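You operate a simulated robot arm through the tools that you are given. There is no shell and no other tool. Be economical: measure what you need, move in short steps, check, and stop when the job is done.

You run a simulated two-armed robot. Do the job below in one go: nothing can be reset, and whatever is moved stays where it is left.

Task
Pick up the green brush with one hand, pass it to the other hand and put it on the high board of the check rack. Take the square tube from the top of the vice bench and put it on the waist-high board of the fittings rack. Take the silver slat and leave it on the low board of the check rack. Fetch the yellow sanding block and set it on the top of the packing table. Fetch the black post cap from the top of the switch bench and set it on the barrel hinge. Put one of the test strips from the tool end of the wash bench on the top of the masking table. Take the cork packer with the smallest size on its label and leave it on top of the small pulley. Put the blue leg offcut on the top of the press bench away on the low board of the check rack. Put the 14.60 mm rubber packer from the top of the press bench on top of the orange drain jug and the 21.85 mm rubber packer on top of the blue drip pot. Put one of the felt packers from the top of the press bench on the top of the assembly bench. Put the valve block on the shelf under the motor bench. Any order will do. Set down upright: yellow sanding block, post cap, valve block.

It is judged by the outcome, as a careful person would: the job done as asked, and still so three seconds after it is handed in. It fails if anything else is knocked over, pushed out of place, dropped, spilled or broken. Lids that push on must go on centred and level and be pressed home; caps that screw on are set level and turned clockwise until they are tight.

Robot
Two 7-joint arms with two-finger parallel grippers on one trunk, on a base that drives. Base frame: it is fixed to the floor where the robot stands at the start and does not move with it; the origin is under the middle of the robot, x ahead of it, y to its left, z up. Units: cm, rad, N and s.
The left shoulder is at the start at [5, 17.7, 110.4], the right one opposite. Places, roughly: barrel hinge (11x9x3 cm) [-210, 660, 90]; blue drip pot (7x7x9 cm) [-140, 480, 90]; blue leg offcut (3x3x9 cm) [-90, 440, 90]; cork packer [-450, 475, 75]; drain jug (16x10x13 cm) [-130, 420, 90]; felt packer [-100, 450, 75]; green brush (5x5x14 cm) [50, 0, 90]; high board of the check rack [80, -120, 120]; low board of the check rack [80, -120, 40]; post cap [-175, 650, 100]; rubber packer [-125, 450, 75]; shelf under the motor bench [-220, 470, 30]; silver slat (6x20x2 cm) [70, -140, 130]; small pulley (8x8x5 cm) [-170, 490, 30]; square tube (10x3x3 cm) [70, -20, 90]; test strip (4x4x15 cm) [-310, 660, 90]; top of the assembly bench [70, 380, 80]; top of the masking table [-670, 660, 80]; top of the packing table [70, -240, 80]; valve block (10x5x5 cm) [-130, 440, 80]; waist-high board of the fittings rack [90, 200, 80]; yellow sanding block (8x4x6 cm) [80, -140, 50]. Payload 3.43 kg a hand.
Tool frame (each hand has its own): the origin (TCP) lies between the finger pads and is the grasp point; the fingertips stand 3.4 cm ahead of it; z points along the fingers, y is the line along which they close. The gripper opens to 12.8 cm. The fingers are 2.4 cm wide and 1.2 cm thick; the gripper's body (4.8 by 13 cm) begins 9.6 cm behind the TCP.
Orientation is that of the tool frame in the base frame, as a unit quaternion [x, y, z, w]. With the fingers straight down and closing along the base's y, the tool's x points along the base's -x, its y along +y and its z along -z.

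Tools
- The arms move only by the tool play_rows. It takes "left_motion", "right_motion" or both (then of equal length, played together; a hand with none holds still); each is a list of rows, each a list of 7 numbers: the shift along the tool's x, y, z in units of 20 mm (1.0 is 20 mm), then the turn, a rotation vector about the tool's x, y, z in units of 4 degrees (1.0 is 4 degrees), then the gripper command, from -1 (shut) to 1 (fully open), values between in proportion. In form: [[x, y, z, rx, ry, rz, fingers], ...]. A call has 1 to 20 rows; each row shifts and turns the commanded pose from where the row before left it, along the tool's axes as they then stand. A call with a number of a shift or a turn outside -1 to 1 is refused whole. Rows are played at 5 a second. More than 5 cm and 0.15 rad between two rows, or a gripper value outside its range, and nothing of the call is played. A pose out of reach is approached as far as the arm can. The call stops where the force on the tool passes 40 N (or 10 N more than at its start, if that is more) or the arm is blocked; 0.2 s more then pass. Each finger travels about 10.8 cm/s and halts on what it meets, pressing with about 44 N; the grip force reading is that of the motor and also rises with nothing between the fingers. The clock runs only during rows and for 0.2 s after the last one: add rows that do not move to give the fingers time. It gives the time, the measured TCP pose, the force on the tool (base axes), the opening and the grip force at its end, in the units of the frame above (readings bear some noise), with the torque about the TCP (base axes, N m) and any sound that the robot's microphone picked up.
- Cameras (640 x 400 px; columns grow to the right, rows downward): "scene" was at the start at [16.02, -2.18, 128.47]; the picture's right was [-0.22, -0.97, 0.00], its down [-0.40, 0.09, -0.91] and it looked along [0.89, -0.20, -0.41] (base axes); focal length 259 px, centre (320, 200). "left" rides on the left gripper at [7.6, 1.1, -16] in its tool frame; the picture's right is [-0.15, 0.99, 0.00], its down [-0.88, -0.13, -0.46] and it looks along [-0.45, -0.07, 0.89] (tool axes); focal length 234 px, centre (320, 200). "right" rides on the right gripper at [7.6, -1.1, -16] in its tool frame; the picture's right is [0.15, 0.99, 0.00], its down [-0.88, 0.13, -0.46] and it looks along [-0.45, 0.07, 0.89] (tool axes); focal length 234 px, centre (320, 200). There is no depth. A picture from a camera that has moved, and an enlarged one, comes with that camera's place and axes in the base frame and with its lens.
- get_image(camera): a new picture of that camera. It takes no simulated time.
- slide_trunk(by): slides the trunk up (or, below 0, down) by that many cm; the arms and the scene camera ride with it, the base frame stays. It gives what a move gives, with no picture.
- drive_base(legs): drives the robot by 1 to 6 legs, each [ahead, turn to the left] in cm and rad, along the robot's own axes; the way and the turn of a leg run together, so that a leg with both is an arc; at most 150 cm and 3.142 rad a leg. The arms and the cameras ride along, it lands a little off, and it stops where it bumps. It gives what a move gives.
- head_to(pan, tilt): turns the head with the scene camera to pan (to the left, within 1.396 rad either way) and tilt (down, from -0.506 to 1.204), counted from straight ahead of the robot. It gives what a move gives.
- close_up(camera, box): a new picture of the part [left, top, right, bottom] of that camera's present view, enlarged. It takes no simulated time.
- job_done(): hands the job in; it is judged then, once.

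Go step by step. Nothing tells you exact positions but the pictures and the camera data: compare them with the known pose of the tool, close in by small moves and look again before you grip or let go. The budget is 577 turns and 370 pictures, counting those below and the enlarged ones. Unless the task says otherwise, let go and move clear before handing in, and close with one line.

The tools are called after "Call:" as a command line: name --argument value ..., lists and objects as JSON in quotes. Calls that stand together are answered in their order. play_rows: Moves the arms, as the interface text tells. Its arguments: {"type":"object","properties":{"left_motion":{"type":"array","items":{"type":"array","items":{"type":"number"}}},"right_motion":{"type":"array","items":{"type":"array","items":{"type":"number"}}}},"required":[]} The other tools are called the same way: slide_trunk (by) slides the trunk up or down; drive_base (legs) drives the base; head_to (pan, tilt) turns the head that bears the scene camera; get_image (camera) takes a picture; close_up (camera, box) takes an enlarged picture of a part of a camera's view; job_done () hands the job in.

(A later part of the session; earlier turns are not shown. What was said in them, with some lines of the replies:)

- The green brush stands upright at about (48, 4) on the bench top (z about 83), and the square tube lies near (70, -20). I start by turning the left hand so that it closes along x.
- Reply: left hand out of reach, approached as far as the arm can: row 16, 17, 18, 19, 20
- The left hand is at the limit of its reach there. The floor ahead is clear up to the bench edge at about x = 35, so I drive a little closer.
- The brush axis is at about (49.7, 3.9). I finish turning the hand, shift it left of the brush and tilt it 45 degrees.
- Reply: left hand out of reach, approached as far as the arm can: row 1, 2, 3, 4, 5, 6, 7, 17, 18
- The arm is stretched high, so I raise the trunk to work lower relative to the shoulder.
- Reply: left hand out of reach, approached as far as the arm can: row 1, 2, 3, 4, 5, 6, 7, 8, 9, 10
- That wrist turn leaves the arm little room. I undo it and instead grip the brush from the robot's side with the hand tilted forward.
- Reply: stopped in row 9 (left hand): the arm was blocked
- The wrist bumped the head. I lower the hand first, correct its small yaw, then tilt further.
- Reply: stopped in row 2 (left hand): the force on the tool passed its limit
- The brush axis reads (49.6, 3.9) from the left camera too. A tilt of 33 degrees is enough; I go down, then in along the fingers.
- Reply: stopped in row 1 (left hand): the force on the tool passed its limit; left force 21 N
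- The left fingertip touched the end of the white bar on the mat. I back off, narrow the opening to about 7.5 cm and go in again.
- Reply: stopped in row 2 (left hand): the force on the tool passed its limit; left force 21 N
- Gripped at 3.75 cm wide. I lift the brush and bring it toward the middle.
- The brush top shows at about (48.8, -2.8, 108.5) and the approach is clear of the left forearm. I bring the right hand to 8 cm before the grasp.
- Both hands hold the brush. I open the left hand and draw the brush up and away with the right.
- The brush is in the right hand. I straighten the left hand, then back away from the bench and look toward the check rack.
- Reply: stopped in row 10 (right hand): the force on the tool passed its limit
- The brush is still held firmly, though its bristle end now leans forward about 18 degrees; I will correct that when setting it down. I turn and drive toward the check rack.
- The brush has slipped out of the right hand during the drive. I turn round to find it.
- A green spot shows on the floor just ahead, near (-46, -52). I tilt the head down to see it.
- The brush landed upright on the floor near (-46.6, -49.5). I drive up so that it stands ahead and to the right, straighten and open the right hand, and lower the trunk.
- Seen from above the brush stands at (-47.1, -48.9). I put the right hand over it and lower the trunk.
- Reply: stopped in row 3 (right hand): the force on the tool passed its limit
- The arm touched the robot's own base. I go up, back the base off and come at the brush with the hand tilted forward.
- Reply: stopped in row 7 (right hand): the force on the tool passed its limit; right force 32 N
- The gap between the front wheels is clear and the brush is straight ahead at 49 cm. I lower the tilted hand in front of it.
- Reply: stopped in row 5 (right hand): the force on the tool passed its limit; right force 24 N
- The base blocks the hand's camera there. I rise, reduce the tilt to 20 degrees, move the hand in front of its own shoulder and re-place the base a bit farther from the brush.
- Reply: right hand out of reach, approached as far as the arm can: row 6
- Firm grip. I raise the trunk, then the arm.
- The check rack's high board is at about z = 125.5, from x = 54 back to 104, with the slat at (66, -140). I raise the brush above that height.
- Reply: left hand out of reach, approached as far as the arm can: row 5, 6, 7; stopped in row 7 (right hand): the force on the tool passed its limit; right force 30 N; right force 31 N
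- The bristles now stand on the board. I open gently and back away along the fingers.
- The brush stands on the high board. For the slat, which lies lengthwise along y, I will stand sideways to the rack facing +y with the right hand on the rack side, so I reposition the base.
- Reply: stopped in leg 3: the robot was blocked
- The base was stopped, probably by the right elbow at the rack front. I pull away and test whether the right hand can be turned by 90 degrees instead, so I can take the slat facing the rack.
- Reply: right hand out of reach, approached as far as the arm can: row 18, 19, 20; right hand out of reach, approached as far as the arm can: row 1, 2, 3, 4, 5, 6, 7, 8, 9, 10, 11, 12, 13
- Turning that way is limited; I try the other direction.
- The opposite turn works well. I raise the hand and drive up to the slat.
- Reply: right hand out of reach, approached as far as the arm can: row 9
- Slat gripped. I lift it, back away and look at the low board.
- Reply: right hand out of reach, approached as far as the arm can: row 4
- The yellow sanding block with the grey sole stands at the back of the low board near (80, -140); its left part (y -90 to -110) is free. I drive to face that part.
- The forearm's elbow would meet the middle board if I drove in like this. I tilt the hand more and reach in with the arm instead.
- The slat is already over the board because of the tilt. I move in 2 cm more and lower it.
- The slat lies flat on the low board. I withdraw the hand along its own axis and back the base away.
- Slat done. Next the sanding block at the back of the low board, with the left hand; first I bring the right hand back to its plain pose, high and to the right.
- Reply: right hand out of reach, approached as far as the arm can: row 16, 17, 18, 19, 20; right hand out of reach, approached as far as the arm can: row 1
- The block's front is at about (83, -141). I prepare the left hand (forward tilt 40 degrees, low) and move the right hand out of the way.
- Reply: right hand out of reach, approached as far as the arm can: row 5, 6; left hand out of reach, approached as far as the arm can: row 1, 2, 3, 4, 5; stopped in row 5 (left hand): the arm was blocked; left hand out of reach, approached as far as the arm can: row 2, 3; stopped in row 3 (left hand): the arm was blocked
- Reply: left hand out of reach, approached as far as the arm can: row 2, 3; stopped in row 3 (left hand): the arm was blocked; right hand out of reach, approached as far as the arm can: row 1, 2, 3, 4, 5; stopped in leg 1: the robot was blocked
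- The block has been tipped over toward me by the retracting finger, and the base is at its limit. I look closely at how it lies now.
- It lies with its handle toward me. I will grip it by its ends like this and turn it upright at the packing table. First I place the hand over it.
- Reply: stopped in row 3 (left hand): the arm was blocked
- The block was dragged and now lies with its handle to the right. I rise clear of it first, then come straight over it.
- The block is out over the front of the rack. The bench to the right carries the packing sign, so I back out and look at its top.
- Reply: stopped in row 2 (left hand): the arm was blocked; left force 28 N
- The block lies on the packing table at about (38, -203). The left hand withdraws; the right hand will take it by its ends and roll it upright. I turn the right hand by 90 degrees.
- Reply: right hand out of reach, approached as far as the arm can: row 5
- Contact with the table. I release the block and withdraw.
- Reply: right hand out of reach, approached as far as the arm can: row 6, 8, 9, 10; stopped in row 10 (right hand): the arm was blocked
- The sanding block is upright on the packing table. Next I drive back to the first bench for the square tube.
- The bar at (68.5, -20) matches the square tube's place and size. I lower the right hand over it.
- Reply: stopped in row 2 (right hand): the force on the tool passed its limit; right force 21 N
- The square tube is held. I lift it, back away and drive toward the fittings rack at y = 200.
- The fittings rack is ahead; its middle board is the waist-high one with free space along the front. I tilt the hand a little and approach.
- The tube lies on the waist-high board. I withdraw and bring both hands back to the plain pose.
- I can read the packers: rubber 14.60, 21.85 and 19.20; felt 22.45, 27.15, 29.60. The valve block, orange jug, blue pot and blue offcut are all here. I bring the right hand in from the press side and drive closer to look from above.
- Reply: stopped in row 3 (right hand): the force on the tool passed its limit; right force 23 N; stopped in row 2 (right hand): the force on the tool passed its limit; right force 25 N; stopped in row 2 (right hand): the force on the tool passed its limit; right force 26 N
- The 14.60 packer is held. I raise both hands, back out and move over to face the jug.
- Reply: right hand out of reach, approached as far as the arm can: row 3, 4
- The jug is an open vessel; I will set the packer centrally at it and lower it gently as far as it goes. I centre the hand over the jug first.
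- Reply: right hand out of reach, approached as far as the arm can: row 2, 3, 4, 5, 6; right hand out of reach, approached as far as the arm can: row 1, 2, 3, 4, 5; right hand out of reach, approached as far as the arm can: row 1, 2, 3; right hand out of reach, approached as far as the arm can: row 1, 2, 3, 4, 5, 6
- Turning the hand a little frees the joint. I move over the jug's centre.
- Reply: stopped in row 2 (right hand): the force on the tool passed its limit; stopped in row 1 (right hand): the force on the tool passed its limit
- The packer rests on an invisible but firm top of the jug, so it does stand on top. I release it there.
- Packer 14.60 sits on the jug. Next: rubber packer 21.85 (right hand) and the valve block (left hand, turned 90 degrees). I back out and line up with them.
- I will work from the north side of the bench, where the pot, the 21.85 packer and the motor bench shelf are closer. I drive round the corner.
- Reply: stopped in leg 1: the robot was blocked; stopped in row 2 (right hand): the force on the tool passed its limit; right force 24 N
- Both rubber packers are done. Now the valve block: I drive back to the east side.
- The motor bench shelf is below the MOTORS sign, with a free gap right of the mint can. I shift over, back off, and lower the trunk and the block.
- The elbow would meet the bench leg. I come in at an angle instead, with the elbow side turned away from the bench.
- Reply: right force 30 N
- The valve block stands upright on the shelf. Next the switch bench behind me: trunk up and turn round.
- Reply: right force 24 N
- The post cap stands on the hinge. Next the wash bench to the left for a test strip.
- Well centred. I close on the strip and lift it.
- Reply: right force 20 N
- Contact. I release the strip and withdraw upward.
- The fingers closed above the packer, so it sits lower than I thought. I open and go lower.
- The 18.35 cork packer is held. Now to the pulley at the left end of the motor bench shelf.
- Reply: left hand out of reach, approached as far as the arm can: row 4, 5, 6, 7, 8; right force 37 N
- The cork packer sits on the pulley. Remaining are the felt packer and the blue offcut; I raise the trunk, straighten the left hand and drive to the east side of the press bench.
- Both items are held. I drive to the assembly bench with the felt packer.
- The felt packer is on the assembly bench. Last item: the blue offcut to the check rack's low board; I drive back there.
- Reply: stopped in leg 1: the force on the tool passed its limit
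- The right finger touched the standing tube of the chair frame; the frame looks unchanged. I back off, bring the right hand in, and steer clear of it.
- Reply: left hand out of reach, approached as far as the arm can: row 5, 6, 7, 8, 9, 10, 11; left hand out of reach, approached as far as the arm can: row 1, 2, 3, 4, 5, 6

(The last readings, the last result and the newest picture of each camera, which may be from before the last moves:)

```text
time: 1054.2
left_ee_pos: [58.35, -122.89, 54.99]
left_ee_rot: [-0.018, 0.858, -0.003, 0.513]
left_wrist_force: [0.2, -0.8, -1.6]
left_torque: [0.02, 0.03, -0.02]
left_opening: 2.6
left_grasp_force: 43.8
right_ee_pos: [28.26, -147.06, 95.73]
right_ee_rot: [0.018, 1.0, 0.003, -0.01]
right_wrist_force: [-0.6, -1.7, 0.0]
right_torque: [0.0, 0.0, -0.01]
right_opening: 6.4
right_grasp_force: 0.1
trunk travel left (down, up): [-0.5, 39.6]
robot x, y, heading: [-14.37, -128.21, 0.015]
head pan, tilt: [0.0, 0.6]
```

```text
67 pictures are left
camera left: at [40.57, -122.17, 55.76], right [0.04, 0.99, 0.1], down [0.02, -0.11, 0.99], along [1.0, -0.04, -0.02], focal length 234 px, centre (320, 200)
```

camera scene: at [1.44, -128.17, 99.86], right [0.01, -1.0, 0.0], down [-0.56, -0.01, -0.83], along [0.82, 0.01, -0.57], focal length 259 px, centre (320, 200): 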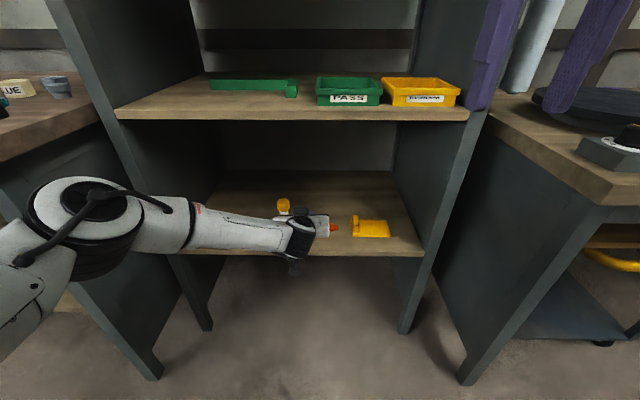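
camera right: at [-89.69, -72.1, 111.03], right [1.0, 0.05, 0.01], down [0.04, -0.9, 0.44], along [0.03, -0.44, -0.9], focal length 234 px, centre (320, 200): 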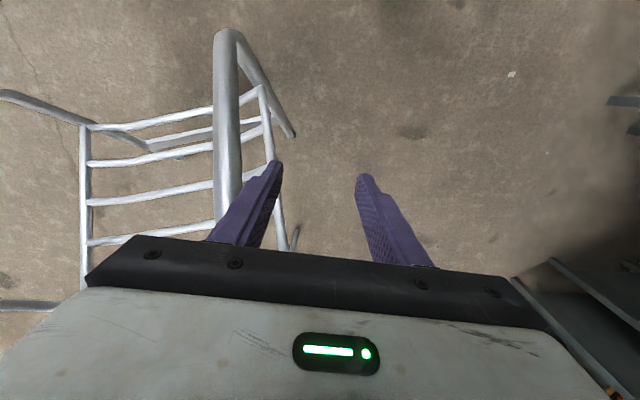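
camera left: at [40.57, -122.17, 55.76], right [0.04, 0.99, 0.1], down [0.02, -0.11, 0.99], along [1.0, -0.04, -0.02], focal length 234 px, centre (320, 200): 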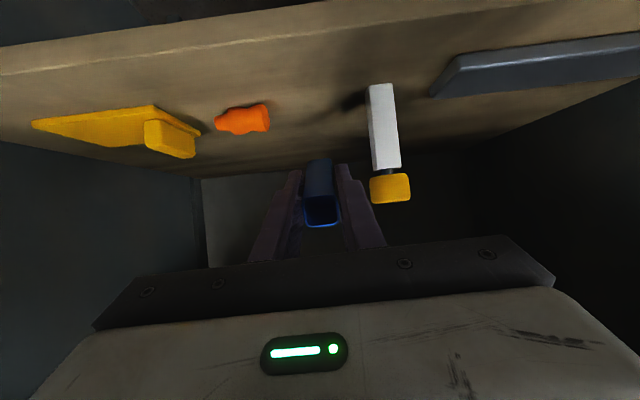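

Call:
play_rows --left_motion '[[0.5, -0.1, 0.27, 0, 0, 0, -1], [0.5, -0.1, 0.27, 0, 0, 0, -1], [0.5, 0, 0.27, 0, 0, 0, -1], [0.4, 0, 0.2, 0, 0, 0, -1]]'

Call:
get_image --camera "left"

```text
time: 1055.2
left_ee_pos: [58.36, -123.31, 50.58]
left_ee_rot: [-0.019, 0.858, -0.004, 0.514]
left_wrist_force: [-0.5, 0.0, -0.8]
left_torque: [0.01, 0.03, 0.02]
left_opening: 2.59
left_grasp_force: 44.0
right_ee_pos: [28.28, -147.02, 95.71]
right_ee_rot: [0.018, 1.0, 0.003, -0.01]
right_wrist_force: [-0.5, 0.5, -0.4]
right_torque: [-0.02, -0.01, 0.0]
right_opening: 6.39
right_grasp_force: 0.1
trunk travel left (down, up): [-0.5, 39.6]
robot x, y, heading: [-14.74, -128.49, 0.016]
head pan, tilt: [0.0, 0.6]
```

```text
66 pictures are left
camera left: at [40.6, -122.69, 51.44], right [0.04, 0.99, 0.1], down [0.02, -0.11, 0.99], along [1.0, -0.04, -0.02], focal length 234 px, centre (320, 200)
```

left: 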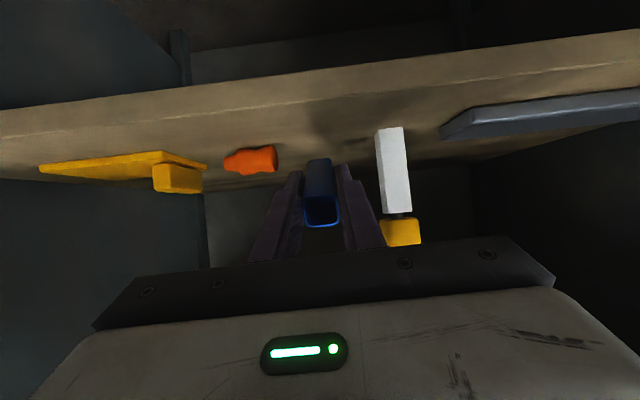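

Call:
play_rows --left_motion '[[0.15, 0, 0.08, 0, 0, 0, -1], [0.15, 0, 0.08, 0, 0, 0, -1], [0.15, 0, 0.08, 0, 0, 0, -1]]'

Call:
play_rows --left_motion '[[0.15, 0, 0.08, 0, 0, 0, -1], [0.15, 0, 0.08, 0, 0, 0, -1]]'

```text
time: 1056.0
left_ee_pos: [58.3, -123.6, 49.77]
left_ee_rot: [-0.019, 0.858, -0.003, 0.514]
left_wrist_force: [0.4, -0.6, -1.0]
left_torque: [0.01, 0.0, 0.0]
left_opening: 2.61
left_grasp_force: 43.7
right_ee_pos: [28.2, -147.02, 95.58]
right_ee_rot: [0.017, 1.0, 0.002, -0.01]
right_wrist_force: [-0.5, -0.7, 0.8]
right_torque: [0.01, -0.03, -0.02]
right_opening: 6.36
right_grasp_force: 0.1
trunk travel left (down, up): [-0.5, 39.6]
robot x, y, heading: [-14.47, -128.32, 0.011]
head pan, tilt: [0.0, 0.6]
```

```text
time: 1056.6
left_ee_pos: [58.34, -123.47, 48.96]
left_ee_rot: [-0.017, 0.858, -0.004, 0.513]
left_wrist_force: [0.1, 0.5, 0.1]
left_torque: [-0.04, 0.03, -0.01]
left_opening: 2.6
left_grasp_force: 43.9
right_ee_pos: [28.27, -147.12, 95.71]
right_ee_rot: [0.017, 1.0, 0.003, -0.01]
right_wrist_force: [0.0, 0.7, -0.5]
right_torque: [-0.04, 0.0, 0.01]
right_opening: 6.4
right_grasp_force: 0.1
trunk travel left (down, up): [-0.5, 39.6]
robot x, y, heading: [-14.22, -127.88, 0.014]
head pan, tilt: [0.0, 0.6]
```

Call:
play_rows --left_motion '[[0.15, 0, 0.08, 0, 0, 0, -1], [0.15, 0, 0.08, 0, 0, 0, -1]]'

Call:
play_rows --left_motion '[[0.12, 0, 0.07, 0, 0, 0, -1], [0.12, 0, 0.07, 0, 0, 0, -1]]'

Call:
get_image --camera "left"

```text
time: 1057.2
left_ee_pos: [58.45, -123.53, 48.66]
left_ee_rot: [-0.018, 0.857, -0.003, 0.516]
left_wrist_force: [-3.0, -0.6, 10.0]
left_torque: [0.13, -0.35, 0.03]
left_opening: 2.59
left_grasp_force: 44.2
right_ee_pos: [28.29, -147.07, 95.83]
right_ee_rot: [0.018, 1.0, 0.003, -0.01]
right_wrist_force: [0.2, -0.2, -0.4]
right_torque: [-0.04, 0.0, 0.01]
right_opening: 6.39
right_grasp_force: 0.0
trunk travel left (down, up): [-0.5, 39.6]
robot x, y, heading: [-14.43, -128.37, 0.014]
head pan, tilt: [0.0, 0.6]
```

```text
time: 1057.8
left_ee_pos: [58.32, -123.49, 48.3]
left_ee_rot: [-0.017, 0.856, -0.004, 0.517]
left_wrist_force: [-3.8, -1.0, 20.0]
left_torque: [0.24, -0.86, 0.04]
left_opening: 2.6
left_grasp_force: 44.2
right_ee_pos: [28.18, -147.1, 95.88]
right_ee_rot: [0.018, 1.0, 0.003, -0.009]
right_wrist_force: [-0.4, 0.2, -0.3]
right_torque: [0.02, 0.01, 0.0]
right_opening: 6.4
right_grasp_force: 0.1
trunk travel left (down, up): [-0.5, 39.6]
robot x, y, heading: [-14.6, -128.52, 0.012]
head pan, tilt: [0.0, 0.6]
```

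```text
65 pictures are left
camera left: at [40.66, -122.82, 48.91], right [0.04, 0.99, 0.11], down [0.01, -0.11, 0.99], along [1.0, -0.04, -0.01], focal length 234 px, centre (320, 200)
```

left: 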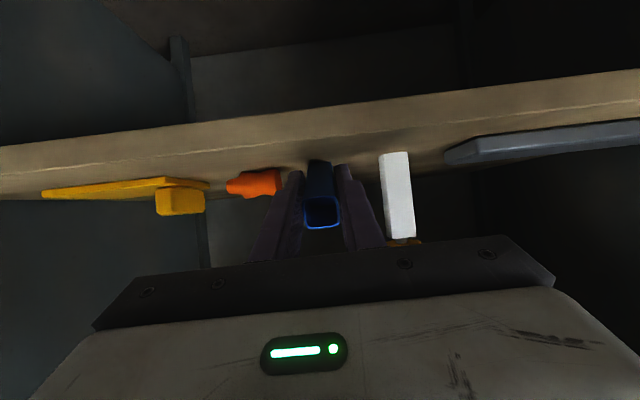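

Call:
play_rows --left_motion '[[-0.1, 0, -0.05, 0, 0, 0, -0.52], [0, 0, 0, 0, 0, 0, -0.45], [0, 0, 0, 0, 0, 0, -0.4], [0, 0, 0, 0, 0, 0, -0.4], [0, 0, 0, 0, 0, 0, -0.4]]'

Call:
get_image --camera "left"

```text
time: 1059.0
left_ee_pos: [58.27, -123.4, 47.95]
left_ee_rot: [-0.019, 0.858, -0.003, 0.513]
left_wrist_force: [0.2, -0.2, 0.0]
left_torque: [-0.02, 0.01, -0.01]
left_opening: 3.84
left_grasp_force: 0.1
right_ee_pos: [28.29, -147.0, 95.68]
right_ee_rot: [0.018, 1.0, 0.003, -0.011]
right_wrist_force: [0.0, -0.1, 0.2]
right_torque: [0.04, 0.01, -0.02]
right_opening: 6.41
right_grasp_force: 0.0
trunk travel left (down, up): [-0.5, 39.6]
robot x, y, heading: [-14.56, -128.44, 0.013]
head pan, tilt: [0.0, 0.6]
```

```text
64 pictures are left
camera left: at [40.54, -122.8, 48.71], right [0.04, 0.99, 0.1], down [0.02, -0.11, 0.99], along [1.0, -0.04, -0.02], focal length 234 px, centre (320, 200)
```

left: 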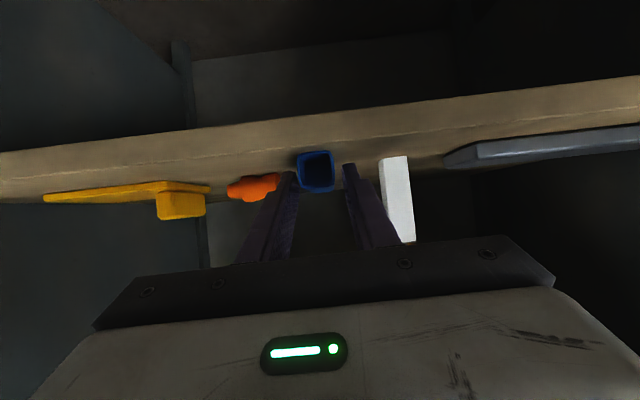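

The offcut lies flat on the low board. I withdraw the hand along its axis and back away.

Call:
play_rows --left_motion '[[0, 0, -0.8, 0, 0, 0, -0.4], [0, 0, -0.8, 0, 0, 0, -0.4], [0, 0, -0.8, 0, 0, 0, -0.4], [0, 0, -0.8, 0, 0, 0, -0.4], [0, 0, -0.8, 0, 0, 0, -0.4], [0, 0, -0.8, 0, 0, 0, -0.4]]'

Call:
drive_base --legs '[[-25, 0]]'

Call:
get_image --camera "scene"

Call:
close_up --camera "scene" --box '[200, 150, 440, 270]'

```text
time: 1060.4
left_ee_pos: [49.88, -123.52, 52.68]
left_ee_rot: [-0.018, 0.857, -0.004, 0.514]
left_wrist_force: [0.4, -0.5, 1.1]
left_torque: [0.01, -0.03, -0.01]
left_opening: 3.82
left_grasp_force: 0.1
right_ee_pos: [28.24, -146.99, 95.75]
right_ee_rot: [0.017, 1.0, 0.003, -0.01]
right_wrist_force: [-0.3, 0.2, -0.3]
right_torque: [0.0, -0.03, -0.03]
right_opening: 6.41
right_grasp_force: 0.0
trunk travel left (down, up): [-0.5, 39.6]
robot x, y, heading: [-14.67, -128.37, 0.009]
head pan, tilt: [0.0, 0.6]
```

```text
time: 1062.2
left_ee_pos: [25.12, -124.19, 52.63]
left_ee_rot: [-0.016, 0.858, -0.005, 0.513]
left_wrist_force: [0.7, 0.6, -0.5]
left_torque: [0.0, -0.03, -0.01]
left_opening: 3.85
left_grasp_force: 0.0
right_ee_pos: [3.51, -147.49, 95.69]
right_ee_rot: [0.02, 1.0, 0.002, -0.011]
right_wrist_force: [-0.2, -0.7, 0.3]
right_torque: [0.02, 0.0, -0.03]
right_opening: 6.4
right_grasp_force: 0.1
trunk travel left (down, up): [-0.5, 39.6]
robot x, y, heading: [-39.13, -128.47, 0.009]
head pan, tilt: [0.0, 0.6]
```

```text
63 pictures are left
camera scene: at [-23.41, -128.55, 99.86], right [0.01, -1.0, 0.0], down [-0.56, -0.01, -0.83], along [0.82, 0.01, -0.56], focal length 259 px, centre (320, 200)
```

scene: 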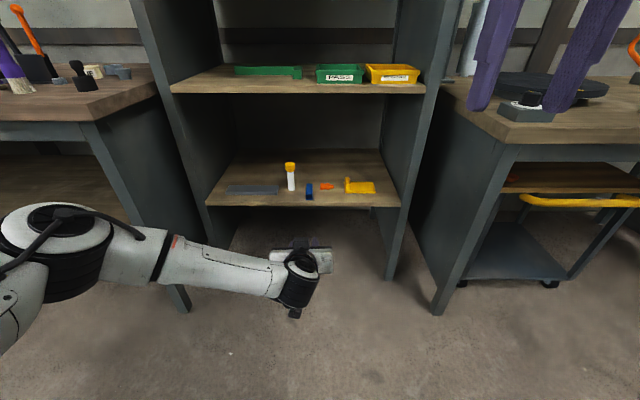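

```text
2.67 times, centred on (320, 210) of scene
camera zoom: at [-23.41, -128.55, 99.86], right [0.01, -1.0, 0.0], down [-0.56, -0.01, -0.83], along [0.82, 0.01, -0.56], focal length 690 px, centre (320, 173)
```

zoom: 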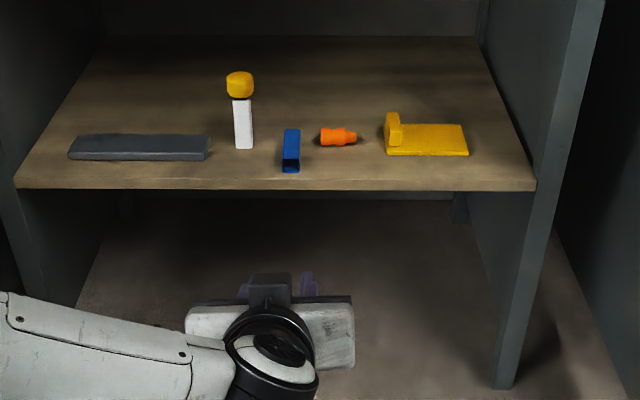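

Slat and offcut both lie on the low board. I take one last look at the sanding block on the packing table.

Call:
slide_trunk --by 30

Call:
drive_base --legs '[[-10, 0], [0, -0.8]]'

Call:
head_to --pan 0 --tilt 0.4

Call:
get_image --camera "scene"

```text
time: 1065.2
left_ee_pos: [25.12, -124.12, 82.76]
left_ee_rot: [-0.016, 0.859, -0.005, 0.512]
left_wrist_force: [-0.7, -0.2, -0.3]
left_torque: [-0.01, -0.01, 0.0]
left_opening: 3.84
left_grasp_force: 0.1
right_ee_pos: [3.29, -147.6, 125.77]
right_ee_rot: [0.019, 1.0, 0.003, -0.01]
right_wrist_force: [-0.8, -0.1, -0.1]
right_torque: [0.04, -0.01, 0.0]
right_opening: 6.39
right_grasp_force: 0.0
trunk travel left (down, up): [-30.5, 9.6]
robot x, y, heading: [-39.28, -128.55, 0.01]
head pan, tilt: [0.0, 0.6]
```

```text
time: 1068.5
left_ee_pos: [-1.1, -171.41, 82.54]
left_ee_rot: [0.317, 0.797, -0.203, 0.472]
left_wrist_force: [0.3, -0.1, -0.3]
left_torque: [0.01, 0.01, -0.02]
left_opening: 3.84
left_grasp_force: 0.1
right_ee_pos: [-33.07, -172.4, 125.62]
right_ee_rot: [0.403, 0.915, 0.007, -0.009]
right_wrist_force: [0.1, 0.0, 0.0]
right_torque: [0.02, 0.0, 0.01]
right_opening: 6.39
right_grasp_force: 0.1
trunk travel left (down, up): [-30.5, 9.6]
robot x, y, heading: [-49.49, -128.77, -0.785]
head pan, tilt: [0.0, 0.6]
```

```text
time: 1069.2
left_ee_pos: [-0.97, -171.31, 82.62]
left_ee_rot: [0.316, 0.798, -0.203, 0.471]
left_wrist_force: [-0.4, 0.1, -0.4]
left_torque: [-0.02, 0.02, -0.02]
left_opening: 3.87
left_grasp_force: 0.1
right_ee_pos: [-32.96, -172.31, 125.69]
right_ee_rot: [0.403, 0.915, 0.006, -0.008]
right_wrist_force: [0.2, 0.3, -0.2]
right_torque: [0.02, 0.0, 0.01]
right_opening: 6.41
right_grasp_force: 0.1
trunk travel left (down, up): [-30.5, 9.6]
robot x, y, heading: [-49.47, -128.59, -0.779]
head pan, tilt: [0.0, 0.4]
```

```text
61 pictures are left
camera scene: at [-37.87, -140.28, 131.68], right [-0.7, -0.71, 0.0], down [-0.28, 0.27, -0.92], along [0.65, -0.65, -0.39], focal length 259 px, centre (320, 200)
```

scene: 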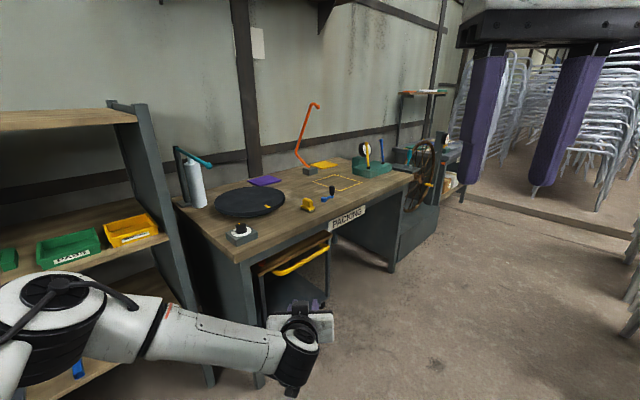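

The sanding block stands upright on the packing table, and every other item is where it was asked to go. Both hands are empty and clear, so I hand the job in.

Call:
job_done

```text
The job is handed in.
```

All twelve items were placed as asked and the job is handed in. Along the way the green brush slipped to the floor, the sanding block tipped over while I was getting it off the shelf, and the right hand briefly touched a chair frame. I picked up the brush and set the block upright, and the chair frame looked unmoved.
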